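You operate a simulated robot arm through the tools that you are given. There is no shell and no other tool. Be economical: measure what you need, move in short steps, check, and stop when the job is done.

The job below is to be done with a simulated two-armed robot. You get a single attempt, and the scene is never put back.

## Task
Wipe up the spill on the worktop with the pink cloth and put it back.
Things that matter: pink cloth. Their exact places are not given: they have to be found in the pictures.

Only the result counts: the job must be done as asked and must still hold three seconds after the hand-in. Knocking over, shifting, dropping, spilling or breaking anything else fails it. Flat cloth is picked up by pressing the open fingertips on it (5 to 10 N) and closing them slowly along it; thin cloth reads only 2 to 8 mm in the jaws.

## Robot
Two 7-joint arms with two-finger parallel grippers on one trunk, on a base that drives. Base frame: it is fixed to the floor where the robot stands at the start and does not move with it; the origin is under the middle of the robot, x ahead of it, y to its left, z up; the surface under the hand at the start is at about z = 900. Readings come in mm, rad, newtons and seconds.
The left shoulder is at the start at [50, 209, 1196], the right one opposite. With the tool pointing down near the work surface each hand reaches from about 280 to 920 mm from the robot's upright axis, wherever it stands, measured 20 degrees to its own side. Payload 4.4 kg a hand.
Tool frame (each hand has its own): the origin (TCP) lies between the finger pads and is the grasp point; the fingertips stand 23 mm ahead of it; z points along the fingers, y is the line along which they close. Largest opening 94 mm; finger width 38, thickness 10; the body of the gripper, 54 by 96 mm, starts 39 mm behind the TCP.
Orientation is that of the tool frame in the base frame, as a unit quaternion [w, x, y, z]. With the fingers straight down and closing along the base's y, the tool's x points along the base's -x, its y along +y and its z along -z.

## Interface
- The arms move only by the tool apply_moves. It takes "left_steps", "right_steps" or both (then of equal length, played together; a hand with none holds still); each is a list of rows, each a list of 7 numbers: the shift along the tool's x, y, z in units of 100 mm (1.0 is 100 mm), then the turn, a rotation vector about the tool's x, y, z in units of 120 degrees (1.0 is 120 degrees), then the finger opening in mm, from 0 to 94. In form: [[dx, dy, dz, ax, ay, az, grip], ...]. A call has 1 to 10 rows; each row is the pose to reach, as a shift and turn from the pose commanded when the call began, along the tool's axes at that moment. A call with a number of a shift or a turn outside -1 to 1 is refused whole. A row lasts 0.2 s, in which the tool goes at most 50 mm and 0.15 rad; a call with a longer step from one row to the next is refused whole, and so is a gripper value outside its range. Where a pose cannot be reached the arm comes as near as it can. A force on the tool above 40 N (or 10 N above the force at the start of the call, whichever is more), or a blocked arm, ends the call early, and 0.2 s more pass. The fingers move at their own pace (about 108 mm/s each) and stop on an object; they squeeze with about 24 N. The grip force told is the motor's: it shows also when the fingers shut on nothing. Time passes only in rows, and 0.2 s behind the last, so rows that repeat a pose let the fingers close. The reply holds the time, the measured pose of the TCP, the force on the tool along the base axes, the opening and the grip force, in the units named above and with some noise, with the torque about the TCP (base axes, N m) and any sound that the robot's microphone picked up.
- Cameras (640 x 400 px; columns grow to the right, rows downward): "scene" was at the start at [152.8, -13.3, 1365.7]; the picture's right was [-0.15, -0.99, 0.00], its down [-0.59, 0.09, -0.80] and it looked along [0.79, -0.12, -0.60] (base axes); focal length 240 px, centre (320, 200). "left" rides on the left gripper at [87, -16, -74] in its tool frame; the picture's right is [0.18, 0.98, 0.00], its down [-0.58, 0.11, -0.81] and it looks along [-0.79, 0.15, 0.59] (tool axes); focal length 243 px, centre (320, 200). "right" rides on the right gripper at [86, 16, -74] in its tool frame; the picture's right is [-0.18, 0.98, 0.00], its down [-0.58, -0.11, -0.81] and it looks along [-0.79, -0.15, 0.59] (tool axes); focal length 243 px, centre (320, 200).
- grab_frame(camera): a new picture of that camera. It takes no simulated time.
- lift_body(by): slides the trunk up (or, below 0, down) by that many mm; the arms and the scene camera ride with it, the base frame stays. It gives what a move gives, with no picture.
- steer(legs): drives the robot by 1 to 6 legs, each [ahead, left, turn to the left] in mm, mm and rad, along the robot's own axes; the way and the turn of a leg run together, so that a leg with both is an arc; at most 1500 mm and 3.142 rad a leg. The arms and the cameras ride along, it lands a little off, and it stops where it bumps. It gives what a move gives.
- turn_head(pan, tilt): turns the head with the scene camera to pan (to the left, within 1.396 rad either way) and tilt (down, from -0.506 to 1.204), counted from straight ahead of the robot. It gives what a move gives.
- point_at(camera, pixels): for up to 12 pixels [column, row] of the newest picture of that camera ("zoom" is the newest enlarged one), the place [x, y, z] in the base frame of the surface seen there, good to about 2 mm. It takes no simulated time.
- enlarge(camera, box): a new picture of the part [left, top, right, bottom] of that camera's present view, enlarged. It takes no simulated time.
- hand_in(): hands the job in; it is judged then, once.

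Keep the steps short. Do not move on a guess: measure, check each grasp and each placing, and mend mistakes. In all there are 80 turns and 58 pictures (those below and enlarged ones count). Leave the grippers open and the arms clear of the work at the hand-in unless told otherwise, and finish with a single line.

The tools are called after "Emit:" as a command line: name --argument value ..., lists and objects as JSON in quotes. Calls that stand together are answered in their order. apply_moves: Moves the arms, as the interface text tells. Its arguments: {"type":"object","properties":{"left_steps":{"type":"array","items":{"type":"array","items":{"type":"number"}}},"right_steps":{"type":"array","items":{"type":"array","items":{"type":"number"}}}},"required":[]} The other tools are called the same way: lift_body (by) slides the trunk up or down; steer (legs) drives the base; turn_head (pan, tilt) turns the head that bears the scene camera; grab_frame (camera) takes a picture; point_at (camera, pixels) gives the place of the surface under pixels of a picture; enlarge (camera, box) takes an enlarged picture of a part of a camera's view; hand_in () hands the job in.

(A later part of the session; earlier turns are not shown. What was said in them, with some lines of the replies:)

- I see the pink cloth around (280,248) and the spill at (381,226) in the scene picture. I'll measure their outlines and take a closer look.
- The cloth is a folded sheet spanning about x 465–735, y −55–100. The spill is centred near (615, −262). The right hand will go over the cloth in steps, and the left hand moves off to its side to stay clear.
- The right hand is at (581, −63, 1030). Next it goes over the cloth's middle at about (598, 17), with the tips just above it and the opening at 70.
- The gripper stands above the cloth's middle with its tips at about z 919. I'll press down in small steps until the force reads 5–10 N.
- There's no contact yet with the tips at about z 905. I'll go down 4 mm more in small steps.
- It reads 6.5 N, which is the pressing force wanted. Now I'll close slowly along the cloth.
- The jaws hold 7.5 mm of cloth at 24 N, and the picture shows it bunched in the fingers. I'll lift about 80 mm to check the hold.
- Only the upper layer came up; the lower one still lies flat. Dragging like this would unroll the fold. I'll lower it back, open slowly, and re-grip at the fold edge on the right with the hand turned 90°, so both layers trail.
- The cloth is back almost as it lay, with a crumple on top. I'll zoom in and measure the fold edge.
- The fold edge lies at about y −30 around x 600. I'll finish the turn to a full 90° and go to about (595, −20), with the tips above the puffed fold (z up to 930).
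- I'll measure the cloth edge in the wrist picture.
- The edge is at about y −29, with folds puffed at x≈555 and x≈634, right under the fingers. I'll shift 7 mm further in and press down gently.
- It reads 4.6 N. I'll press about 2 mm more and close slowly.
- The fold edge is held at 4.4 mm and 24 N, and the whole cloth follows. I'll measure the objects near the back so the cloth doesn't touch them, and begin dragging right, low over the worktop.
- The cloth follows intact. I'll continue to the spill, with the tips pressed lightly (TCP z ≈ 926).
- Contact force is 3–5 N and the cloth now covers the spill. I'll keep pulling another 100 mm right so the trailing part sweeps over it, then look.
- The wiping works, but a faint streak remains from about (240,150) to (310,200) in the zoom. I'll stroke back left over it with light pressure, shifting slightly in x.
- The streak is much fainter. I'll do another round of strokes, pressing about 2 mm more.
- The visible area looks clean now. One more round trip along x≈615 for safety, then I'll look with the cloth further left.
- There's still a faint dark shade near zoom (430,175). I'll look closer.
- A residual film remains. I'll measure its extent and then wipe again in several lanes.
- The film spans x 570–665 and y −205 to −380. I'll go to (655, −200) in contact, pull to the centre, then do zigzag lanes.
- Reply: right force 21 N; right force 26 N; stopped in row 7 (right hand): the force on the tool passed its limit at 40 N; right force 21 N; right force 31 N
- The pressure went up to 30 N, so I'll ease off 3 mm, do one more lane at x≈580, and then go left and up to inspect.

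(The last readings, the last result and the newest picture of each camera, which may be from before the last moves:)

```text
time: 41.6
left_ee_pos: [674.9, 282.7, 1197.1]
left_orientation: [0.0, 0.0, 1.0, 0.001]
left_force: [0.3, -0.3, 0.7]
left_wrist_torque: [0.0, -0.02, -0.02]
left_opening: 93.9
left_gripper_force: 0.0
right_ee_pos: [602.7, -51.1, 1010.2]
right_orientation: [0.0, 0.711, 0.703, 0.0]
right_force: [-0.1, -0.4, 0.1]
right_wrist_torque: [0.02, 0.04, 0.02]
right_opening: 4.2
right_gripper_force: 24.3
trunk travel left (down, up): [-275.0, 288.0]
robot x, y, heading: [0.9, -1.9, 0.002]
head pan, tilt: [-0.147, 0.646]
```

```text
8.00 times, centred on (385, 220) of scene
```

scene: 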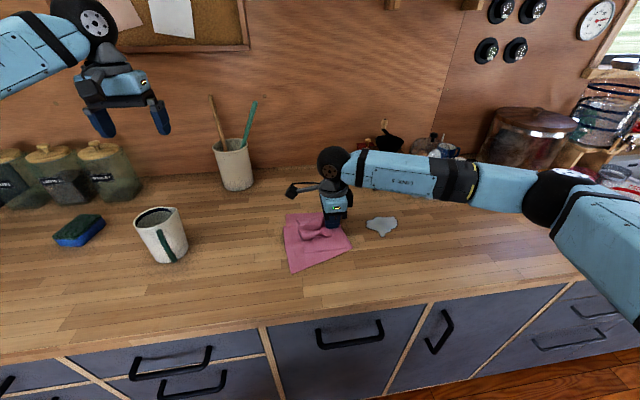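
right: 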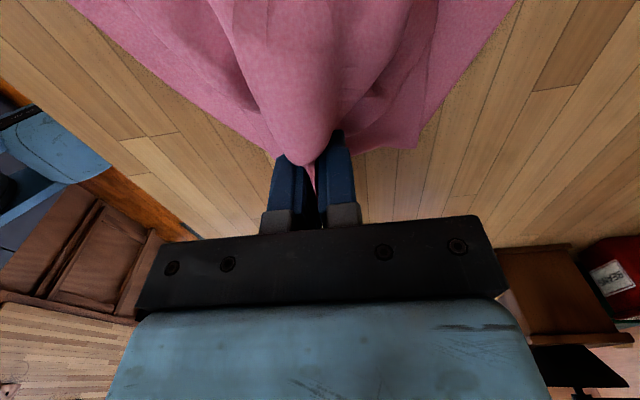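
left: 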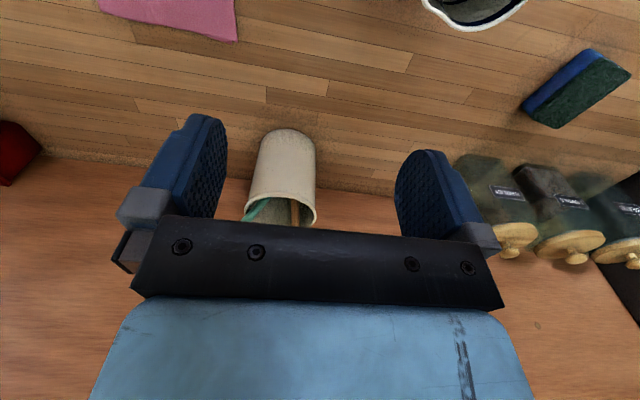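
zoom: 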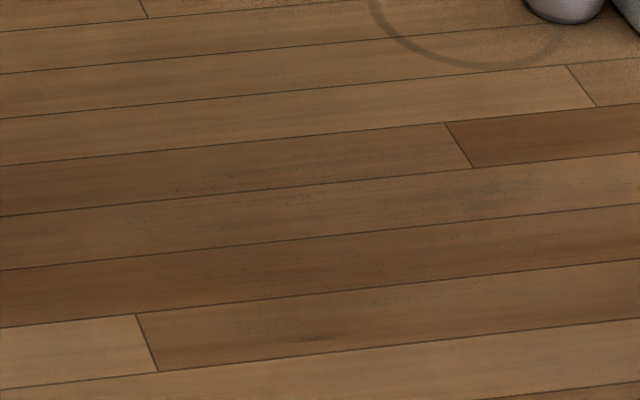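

Almost gone, with only tiny specks left (upper lanes, x≈600–660). I'll do one more set of lanes with moderate pressure.

Emit:
apply_moves --right_steps '[[-0.3, 0.1, 0.15, 0, 0, 0, 0], [-0.6, 0.2, 0.35, 0, 0, 0, 0], [-0.9, 0.4, 0.6, 0, 0, 0, 0], [-0.95, 0.5, 0.7, 0, 0, 0, 0]]'

Emit:
apply_moves --right_steps '[[-0.3, 0, 0.1, 0, 0, 0, 0], [-0.6, 0, 0.12, 0, 0, 0, 0], [-0.95, 0, 0.12, 0, 0, 0, 0], [-0.95, 0, 0.12, 0, 0, 0, 0]]'

Emit:
apply_moves --right_steps '[[-0.45, 0, 0, 0, 0, 0, 0], [-0.9, 0, 0, 0, 0, 0, 0], [-0.9, -0.2, 0, 0, 0, 0, 0], [-0.45, -0.2, 0, 0, 0, 0, 0], [0, -0.2, 0, 0, 0, 0, 0], [0.35, -0.2, 0, 0, 0, 0, 0], [0.35, -0.35, 0, 0, 0, 0, 0], [0, -0.35, 0, 0, 0, 0, 0], [-0.4, -0.35, 0, 0, 0, 0, 0], [-0.8, -0.35, 0, 0, 0, 0, 0]]'

Emit:
apply_moves --right_steps '[[0, -0.15, 0, 0, 0, 0, 0], [0.4, -0.15, 0, 0, 0, 0, 0], [0.8, -0.15, 0, 0, 0, 0, 0], [0.8, -0.35, 0, 0, 0, 0, 0], [0.4, -0.35, 0, 0, 0, 0, 0], [0, -0.35, 0, 0, 0, 0, 0], [0.4, -0.3, 0, 0, 0, 0, 0], [0.8, -0.3, 0, 0, 0, 0, 0], [1, -0.3, 0, 0, 0, 0, 0]]'

```text
time: 42.6
left_ee_pos: [674.6, 282.8, 1197.5]
left_orientation: [-0.001, 0.0, 1.0, 0.0]
left_force: [-0.4, -0.5, -0.7]
left_wrist_torque: [-0.02, 0.02, 0.01]
left_opening: 93.9
left_gripper_force: 0.1
right_ee_pos: [653.1, -144.4, 943.2]
right_orientation: [0.0, 0.711, 0.704, 0.001]
right_force: [-0.7, 0.0, -0.7]
right_wrist_torque: [0.0, 0.0, 0.0]
right_opening: 4.1
right_gripper_force: 23.6
trunk travel left (down, up): [-275.0, 288.0]
robot x, y, heading: [1.4, -0.8, -0.002]
head pan, tilt: [-0.147, 0.646]
```

```text
time: 43.6
left_ee_pos: [673.7, 283.8, 1198.2]
left_orientation: [0.0, 0.001, 1.0, 0.0]
left_force: [-0.3, 0.2, 1.0]
left_wrist_torque: [-0.04, -0.01, 0.0]
left_opening: 94.2
left_gripper_force: 0.1
right_ee_pos: [652.2, -238.9, 932.9]
right_orientation: [0.0, 0.711, 0.704, 0.0]
right_force: [-0.3, -0.5, 0.8]
right_wrist_torque: [0.02, -0.01, 0.01]
right_opening: 3.8
right_gripper_force: 24.3
trunk travel left (down, up): [-275.0, 288.0]
robot x, y, heading: [2.5, 0.7, -0.003]
head pan, tilt: [-0.147, 0.646]
```

```text
time: 45.9
left_ee_pos: [674.0, 281.5, 1197.4]
left_orientation: [0.001, 0.0, 1.0, 0.001]
left_force: [-0.5, 0.0, 0.0]
left_wrist_torque: [0.04, -0.03, 0.01]
left_opening: 94.0
left_gripper_force: 0.1
right_ee_pos: [613.7, -319.2, 931.4]
right_orientation: [-0.001, 0.71, 0.704, 0.001]
right_force: [-0.2, 0.7, 1.2]
right_wrist_torque: [0.01, 0.01, -0.02]
right_opening: 4.4
right_gripper_force: 23.7
trunk travel left (down, up): [-275.0, 288.0]
robot x, y, heading: [2.5, 1.9, -0.001]
head pan, tilt: [-0.147, 0.646]
```

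```text
time: 47.9
left_ee_pos: [674.5, 284.8, 1196.0]
left_orientation: [0.0, -0.001, 1.0, -0.001]
left_force: [0.3, 0.0, 0.5]
left_wrist_torque: [0.04, -0.03, 0.04]
left_opening: 94.2
left_gripper_force: 0.1
right_ee_pos: [588.3, -216.9, 929.4]
right_orientation: [0.0, 0.711, 0.703, 0.0]
right_force: [0.2, -0.2, 0.5]
right_wrist_torque: [-0.03, 0.02, 0.01]
right_opening: 4.2
right_gripper_force: 24.0
trunk travel left (down, up): [-275.0, 288.0]
robot x, y, heading: [-1.1, 2.2, -0.001]
head pan, tilt: [-0.147, 0.646]
```

That pass was too light (about 1 N). I'll repeat it about 4 mm lower.

Emit:
apply_moves --right_steps '[[0, 0.4, 0.0, 0, 0, 0, 0], [0, 0.65, 0.04, 0, 0, 0, 0], [-0.4, 0.65, 0.04, 0, 0, 0, 0], [-0.8, 0.65, 0.04, 0, 0, 0, 0], [-0.8, 0.65, 0.04, 0, 0, 0, 0]]'

Emit:
apply_moves --right_steps '[[-0.4, 0, 0, 0, 0, 0, 0], [-0.7, 0, 0, 0, 0, 0, 0], [-0.7, -0.2, 0, 0, 0, 0, 0], [-0.3, -0.2, 0, 0, 0, 0, 0], [0.1, -0.2, 0, 0, 0, 0, 0], [0.5, -0.2, 0, 0, 0, 0, 0], [0.9, -0.2, 0, 0, 0, 0, 0], [0.9, -0.4, 0, 0, 0, 0, 0], [0.45, -0.4, 0, 0, 0, 0, 0], [0, -0.4, 0, 0, 0, 0, 0]]'

Emit:
apply_moves --right_steps '[[-0.4, 0, 0, 0, 0, 0, 0], [-0.6, -0.2, 0, 0, 0, 0, 0], [-0.3, -0.2, 0, 0, 0, 0, 0], [0.1, -0.2, 0, 0, 0, 0, 0], [0.5, -0.2, 0, 0, 0, 0, 0], [0.9, -0.2, 0, 0, 0, 0, 0], [0.95, -0.2, -0.4, 0, 0, 0, 0], [1, -0.2, -0.8, 0, 0, 0, 0], [1, -0.2, -0.8, 0, 0, 0, 0]]'

Emit:
apply_moves --right_steps '[[0.4, 0, 0, 0, 0, 0, 0], [0.8, 0, 0, 0, 0, 0, 0], [1, 0, 0, 0, 0, 0, 0]]'

Emit:
enlarge --camera "scene" --box '[345, 195, 425, 245]'

Emit:
grab_frame --camera "scene"

```text
time: 49.0
left_ee_pos: [672.6, 284.8, 1197.7]
left_orientation: [0.0, -0.001, 1.0, -0.001]
left_force: [-0.7, -0.7, -0.4]
left_wrist_torque: [0.02, 0.01, 0.03]
left_opening: 94.0
left_gripper_force: 0.2
right_ee_pos: [653.5, -300.0, 927.3]
right_orientation: [0.001, 0.712, 0.703, 0.001]
right_force: [0.9, 1.7, 13.1]
right_wrist_torque: [0.03, 0.09, 0.03]
right_opening: 4.1
right_gripper_force: 24.0
trunk travel left (down, up): [-275.0, 288.0]
robot x, y, heading: [-0.3, -3.9, -0.001]
head pan, tilt: [-0.147, 0.646]
```

```text
time: 51.2
left_ee_pos: [671.7, 283.5, 1197.8]
left_orientation: [0.001, 0.0, 1.0, 0.0]
left_force: [-0.2, -0.1, 0.0]
left_wrist_torque: [0.0, 0.03, 0.02]
left_opening: 93.8
left_gripper_force: 0.0
right_ee_pos: [609.5, -299.1, 926.8]
right_orientation: [0.001, 0.711, 0.704, 0.001]
right_force: [0.5, 1.8, 8.9]
right_wrist_torque: [0.01, 0.0, -0.01]
right_opening: 4.1
right_gripper_force: 24.1
trunk travel left (down, up): [-275.0, 288.0]
robot x, y, heading: [-1.1, -4.0, 0.001]
head pan, tilt: [-0.147, 0.646]
```

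```text
time: 53.2
left_ee_pos: [674.9, 282.3, 1197.0]
left_orientation: [0.0, 0.0, 1.0, 0.0]
left_force: [0.2, 0.0, 0.9]
left_wrist_torque: [0.03, 0.0, 0.02]
left_opening: 93.9
left_gripper_force: 0.1
right_ee_pos: [593.6, -198.6, 1005.6]
right_orientation: [0.0, 0.712, 0.703, -0.001]
right_force: [-0.2, -0.3, -0.4]
right_wrist_torque: [-0.02, 0.0, 0.02]
right_opening: 4.3
right_gripper_force: 23.9
trunk travel left (down, up): [-275.0, 288.0]
robot x, y, heading: [-1.8, 0.4, -0.001]
head pan, tilt: [-0.147, 0.646]
```

```text
time: 54.0
left_ee_pos: [674.8, 283.8, 1196.4]
left_orientation: [0.001, -0.001, 1.0, 0.0]
left_force: [-0.5, 0.3, 0.0]
left_wrist_torque: [-0.01, -0.01, 0.01]
left_opening: 94.0
left_gripper_force: 0.0
right_ee_pos: [592.2, -96.0, 1007.6]
right_orientation: [0.0, 0.711, 0.703, 0.0]
right_force: [-0.6, -0.6, -0.7]
right_wrist_torque: [-0.05, 0.0, 0.01]
right_opening: 4.3
right_gripper_force: 23.7
trunk travel left (down, up): [-275.0, 288.0]
robot x, y, heading: [2.3, 1.4, 0.002]
head pan, tilt: [-0.147, 0.646]
```

```text
8.00 times, centred on (385, 220) of scene
```

zoom: 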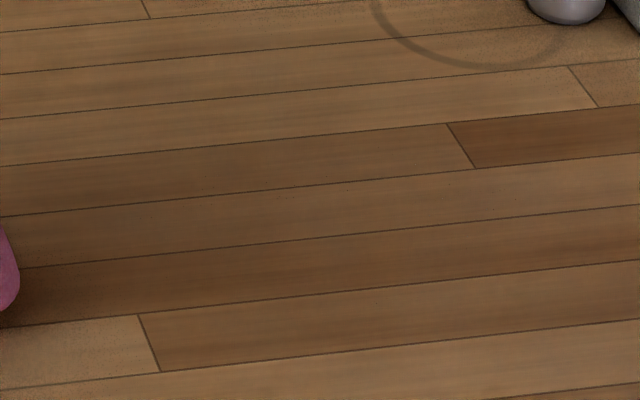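

```text
34 pictures are left
```

scene: 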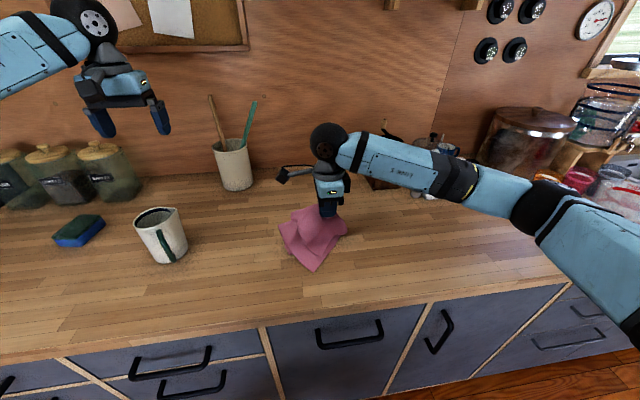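

The worktop is clean. Next I'll carry the cloth left past its old spot to y≈70, with the mug at y>215 staying clear, then lower it and drag it right to spread it.

Emit:
apply_moves --right_steps '[[0.4, 0.05, -0.1, 0, 0, 0, 0], [0.75, 0.1, -0.2, 0, 0, 0, 0], [1, 0.1, -0.2, 0, 0, 0, 0]]'

Emit:
apply_moves --right_steps '[[0.3, 0, 0, 0, 0, 0, 0], [0.6, 0, 0.1, 0, 0, 0, 0], [0.7, 0, 0.4, 0, 0, 0, 0], [0.7, 0, 0.6, 0, 0, 0, 0], [0.7, 0, 0.8, 0, 0, 0, 0], [0.7, 0, 0.8, 0, 0, 0, 0]]'

Emit:
enlarge --camera "scene" --box '[120, 170, 340, 307]'

```text
time: 54.9
left_ee_pos: [674.8, 283.9, 1197.3]
left_orientation: [0.001, 0.0, 1.0, 0.0]
left_force: [-0.3, 0.7, -0.3]
left_wrist_torque: [-0.01, -0.03, 0.01]
left_opening: 94.0
left_gripper_force: 0.1
right_ee_pos: [604.9, 2.6, 1027.7]
right_orientation: [0.0, 0.711, 0.703, 0.0]
right_force: [-0.4, 0.8, 0.6]
right_wrist_torque: [-0.04, -0.01, 0.02]
right_opening: 4.1
right_gripper_force: 23.9
trunk travel left (down, up): [-275.0, 288.0]
robot x, y, heading: [0.5, -0.4, 0.003]
head pan, tilt: [-0.147, 0.646]
```

```text
time: 56.2
left_ee_pos: [673.2, 283.5, 1197.8]
left_orientation: [0.0, 0.0, 1.0, 0.0]
left_force: [0.2, -0.3, -1.3]
left_wrist_torque: [0.0, 0.04, -0.02]
left_opening: 94.2
left_gripper_force: 0.0
right_ee_pos: [605.4, 70.7, 946.6]
right_orientation: [0.0, 0.712, 0.702, 0.001]
right_force: [0.7, 0.6, 0.7]
right_wrist_torque: [-0.01, -0.04, 0.0]
right_opening: 4.3
right_gripper_force: 24.3
trunk travel left (down, up): [-275.0, 288.0]
robot x, y, heading: [0.3, 0.3, -0.001]
head pan, tilt: [-0.147, 0.646]
```

```text
2.91 times, centred on (230, 238) of scene
```

zoom: 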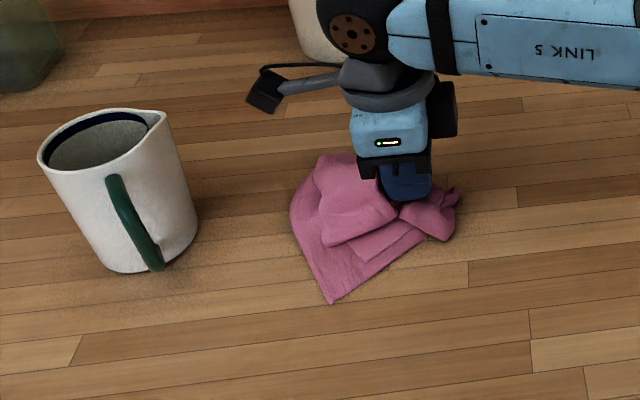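

The cloth is down and clear of the mug. I'll drag it gently right to y≈−15 so it trails and spreads.

Emit:
apply_moves --right_steps '[[-0.15, 0, 0.1, 0, 0, 0, 0], [-0.35, 0, 0.14, 0, 0, 0, 0], [-0.55, 0, 0.14, 0, 0, 0, 0], [-0.75, 0, 0.14, 0, 0, 0, 0], [-0.85, -0.05, 0.14, 0, 0, 0, 0], [-0.85, -0.05, 0.14, 0, 0, 0, 0]]'

Emit:
enlarge --camera "scene" --box '[220, 180, 420, 305]'

```text
time: 57.6
left_ee_pos: [674.7, 284.1, 1197.7]
left_orientation: [0.0, 0.0, 1.0, 0.0]
left_force: [0.2, -0.1, -0.2]
left_wrist_torque: [-0.04, -0.01, -0.02]
left_opening: 93.7
left_gripper_force: 0.0
right_ee_pos: [600.2, -12.8, 934.2]
right_orientation: [0.001, 0.711, 0.703, 0.0]
right_force: [1.1, 0.0, 4.4]
right_wrist_torque: [0.05, -0.04, 0.0]
right_opening: 4.2
right_gripper_force: 23.8
trunk travel left (down, up): [-275.0, 288.0]
robot x, y, heading: [-0.5, 0.8, 0.002]
head pan, tilt: [-0.147, 0.646]
```

```text
3.20 times, centred on (320, 242) of scene
```

zoom: 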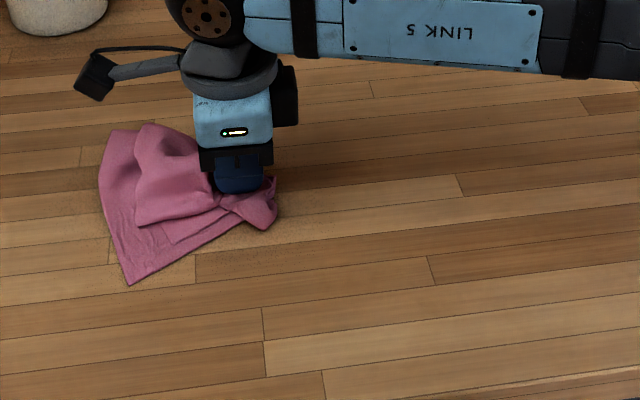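

The cloth lies inside its old footprint. I'll open slowly, which spreads it along x, then lift away.

Emit:
apply_moves --right_steps '[[0, 0, 0, 0, 0, 0, 15], [0, 0, 0, 0, 0, 0, 30], [0, 0, 0, 0, 0, 0, 45], [0, 0, 0, 0, 0, 0, 60], [0, 0, 0, 0, 0, 0, 75], [0, 0, 0, 0, 0, 0, 90], [0, 0, -0.15, 0, 0, 0, 90], [0, 0, -0.4, 0, 0, 0, 90], [0, 0, -0.8, 0, 0, 0, 90], [0, 0, -1, 0, 0, 0, 90]]'

Emit:
apply_moves --right_steps '[[-0.35, 0, -0.2, 0, 0, 0, 94], [-0.7, 0, -0.4, 0, 0, 0, 94], [-1, 0, -0.6, 0, 0, 0, 94], [-1, 0, -0.6, 0, 0, 0, 94]]'

Emit:
enlarge --camera "scene" --box '[220, 180, 420, 305]'

```text
time: 59.9
left_ee_pos: [673.1, 282.8, 1198.4]
left_orientation: [0.001, 0.0, 1.0, 0.0]
left_force: [0.1, -0.6, -0.3]
left_wrist_torque: [-0.03, -0.01, 0.0]
left_opening: 94.0
left_gripper_force: 0.0
right_ee_pos: [598.0, -14.8, 1033.1]
right_orientation: [0.0, 0.711, 0.703, 0.001]
right_force: [0.6, 0.3, -0.1]
right_wrist_torque: [-0.02, -0.01, 0.01]
right_opening: 90.1
right_gripper_force: 0.0
trunk travel left (down, up): [-275.0, 288.0]
robot x, y, heading: [0.6, -2.3, -0.006]
head pan, tilt: [-0.147, 0.646]
```

```text
time: 60.9
left_ee_pos: [674.6, 284.4, 1196.0]
left_orientation: [0.0, 0.0, 1.0, 0.0]
left_force: [0.6, -0.4, -0.2]
left_wrist_torque: [0.0, 0.0, 0.02]
left_opening: 94.0
left_gripper_force: 0.1
right_ee_pos: [598.2, -113.2, 1093.7]
right_orientation: [0.0, 0.711, 0.703, -0.001]
right_force: [0.7, 1.0, -1.6]
right_wrist_torque: [-0.03, 0.0, -0.04]
right_opening: 94.0
right_gripper_force: 0.1
trunk travel left (down, up): [-275.0, 288.0]
robot x, y, heading: [-4.4, -2.7, -0.0]
head pan, tilt: [-0.147, 0.646]
```

```text
3.20 times, centred on (320, 242) of scene
```

zoom: 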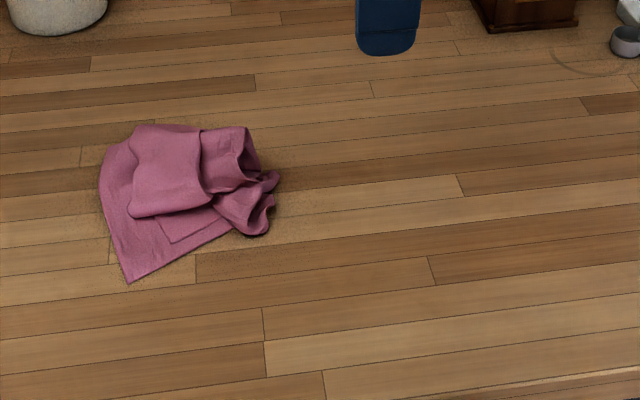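

The cloth is released within its old footprint. I'll measure where it lies compared with the original centre (600, 22).

Emit:
point_at --camera "zoom" --pixels '[[140, 128], [240, 130], [277, 180], [262, 232], [130, 280], [103, 180], [185, 195], [160, 190]]'

Emit:
grab_frame --camera "scene"

```text
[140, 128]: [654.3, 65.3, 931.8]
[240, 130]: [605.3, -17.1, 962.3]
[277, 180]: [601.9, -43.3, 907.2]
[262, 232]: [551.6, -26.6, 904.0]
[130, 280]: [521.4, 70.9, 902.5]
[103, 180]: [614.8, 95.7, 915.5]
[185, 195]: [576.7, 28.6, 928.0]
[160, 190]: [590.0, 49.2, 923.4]
```

```text
30 pictures are left
```

scene: 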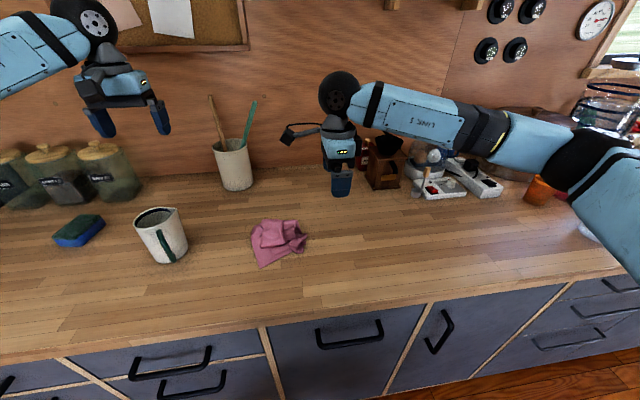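

The cloth's centre is at about (590, 28) against the original (600, 22), so it is back in place. I'll move the right hand higher and to the right, then check the spill area once more.

Emit:
apply_moves --right_steps '[[-0.3, 0, -0.25, 0, 0, 0, 94], [-0.6, 0, -0.5, 0, 0, 0, 94], [-1, 0, -0.7, 0, 0, 0, 94], [-1, 0, -0.9, 0, 0, 0, 94], [-1, 0, -0.9, 0, 0, 0, 94]]'

Emit:
enlarge --camera "scene" --box '[330, 185, 450, 260]'

```text
time: 62.0
left_ee_pos: [674.2, 284.6, 1197.4]
left_orientation: [0.0, 0.0, 1.0, 0.001]
left_force: [-0.8, -0.2, -0.4]
left_wrist_torque: [0.05, 0.03, 0.03]
left_opening: 94.1
left_gripper_force: 0.0
right_ee_pos: [597.3, -212.9, 1184.5]
right_orientation: [0.0, 0.711, 0.703, -0.001]
right_force: [0.2, 0.0, 0.1]
right_wrist_torque: [0.01, -0.01, 0.0]
right_opening: 94.0
right_gripper_force: 0.0
trunk travel left (down, up): [-275.0, 288.0]
robot x, y, heading: [3.7, 1.4, -0.0]
head pan, tilt: [-0.147, 0.646]
```

```text
5.33 times, centred on (390, 222) of scene
```

zoom: 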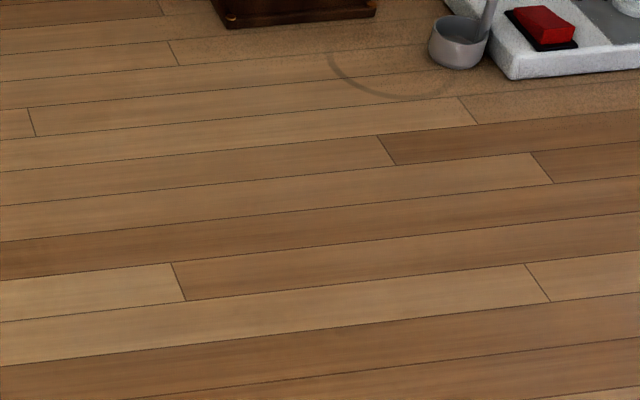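

The worktop is clean (the faint ring was there at the start), the cloth is back, and the hands are open and clear. Handing in.

Emit:
hand_in

```text
The job is handed in.
```

The spill is wiped up and the pink cloth is back within about 15 mm of its original spot, though bunched up rather than folded flat, and nothing else was seen to move.
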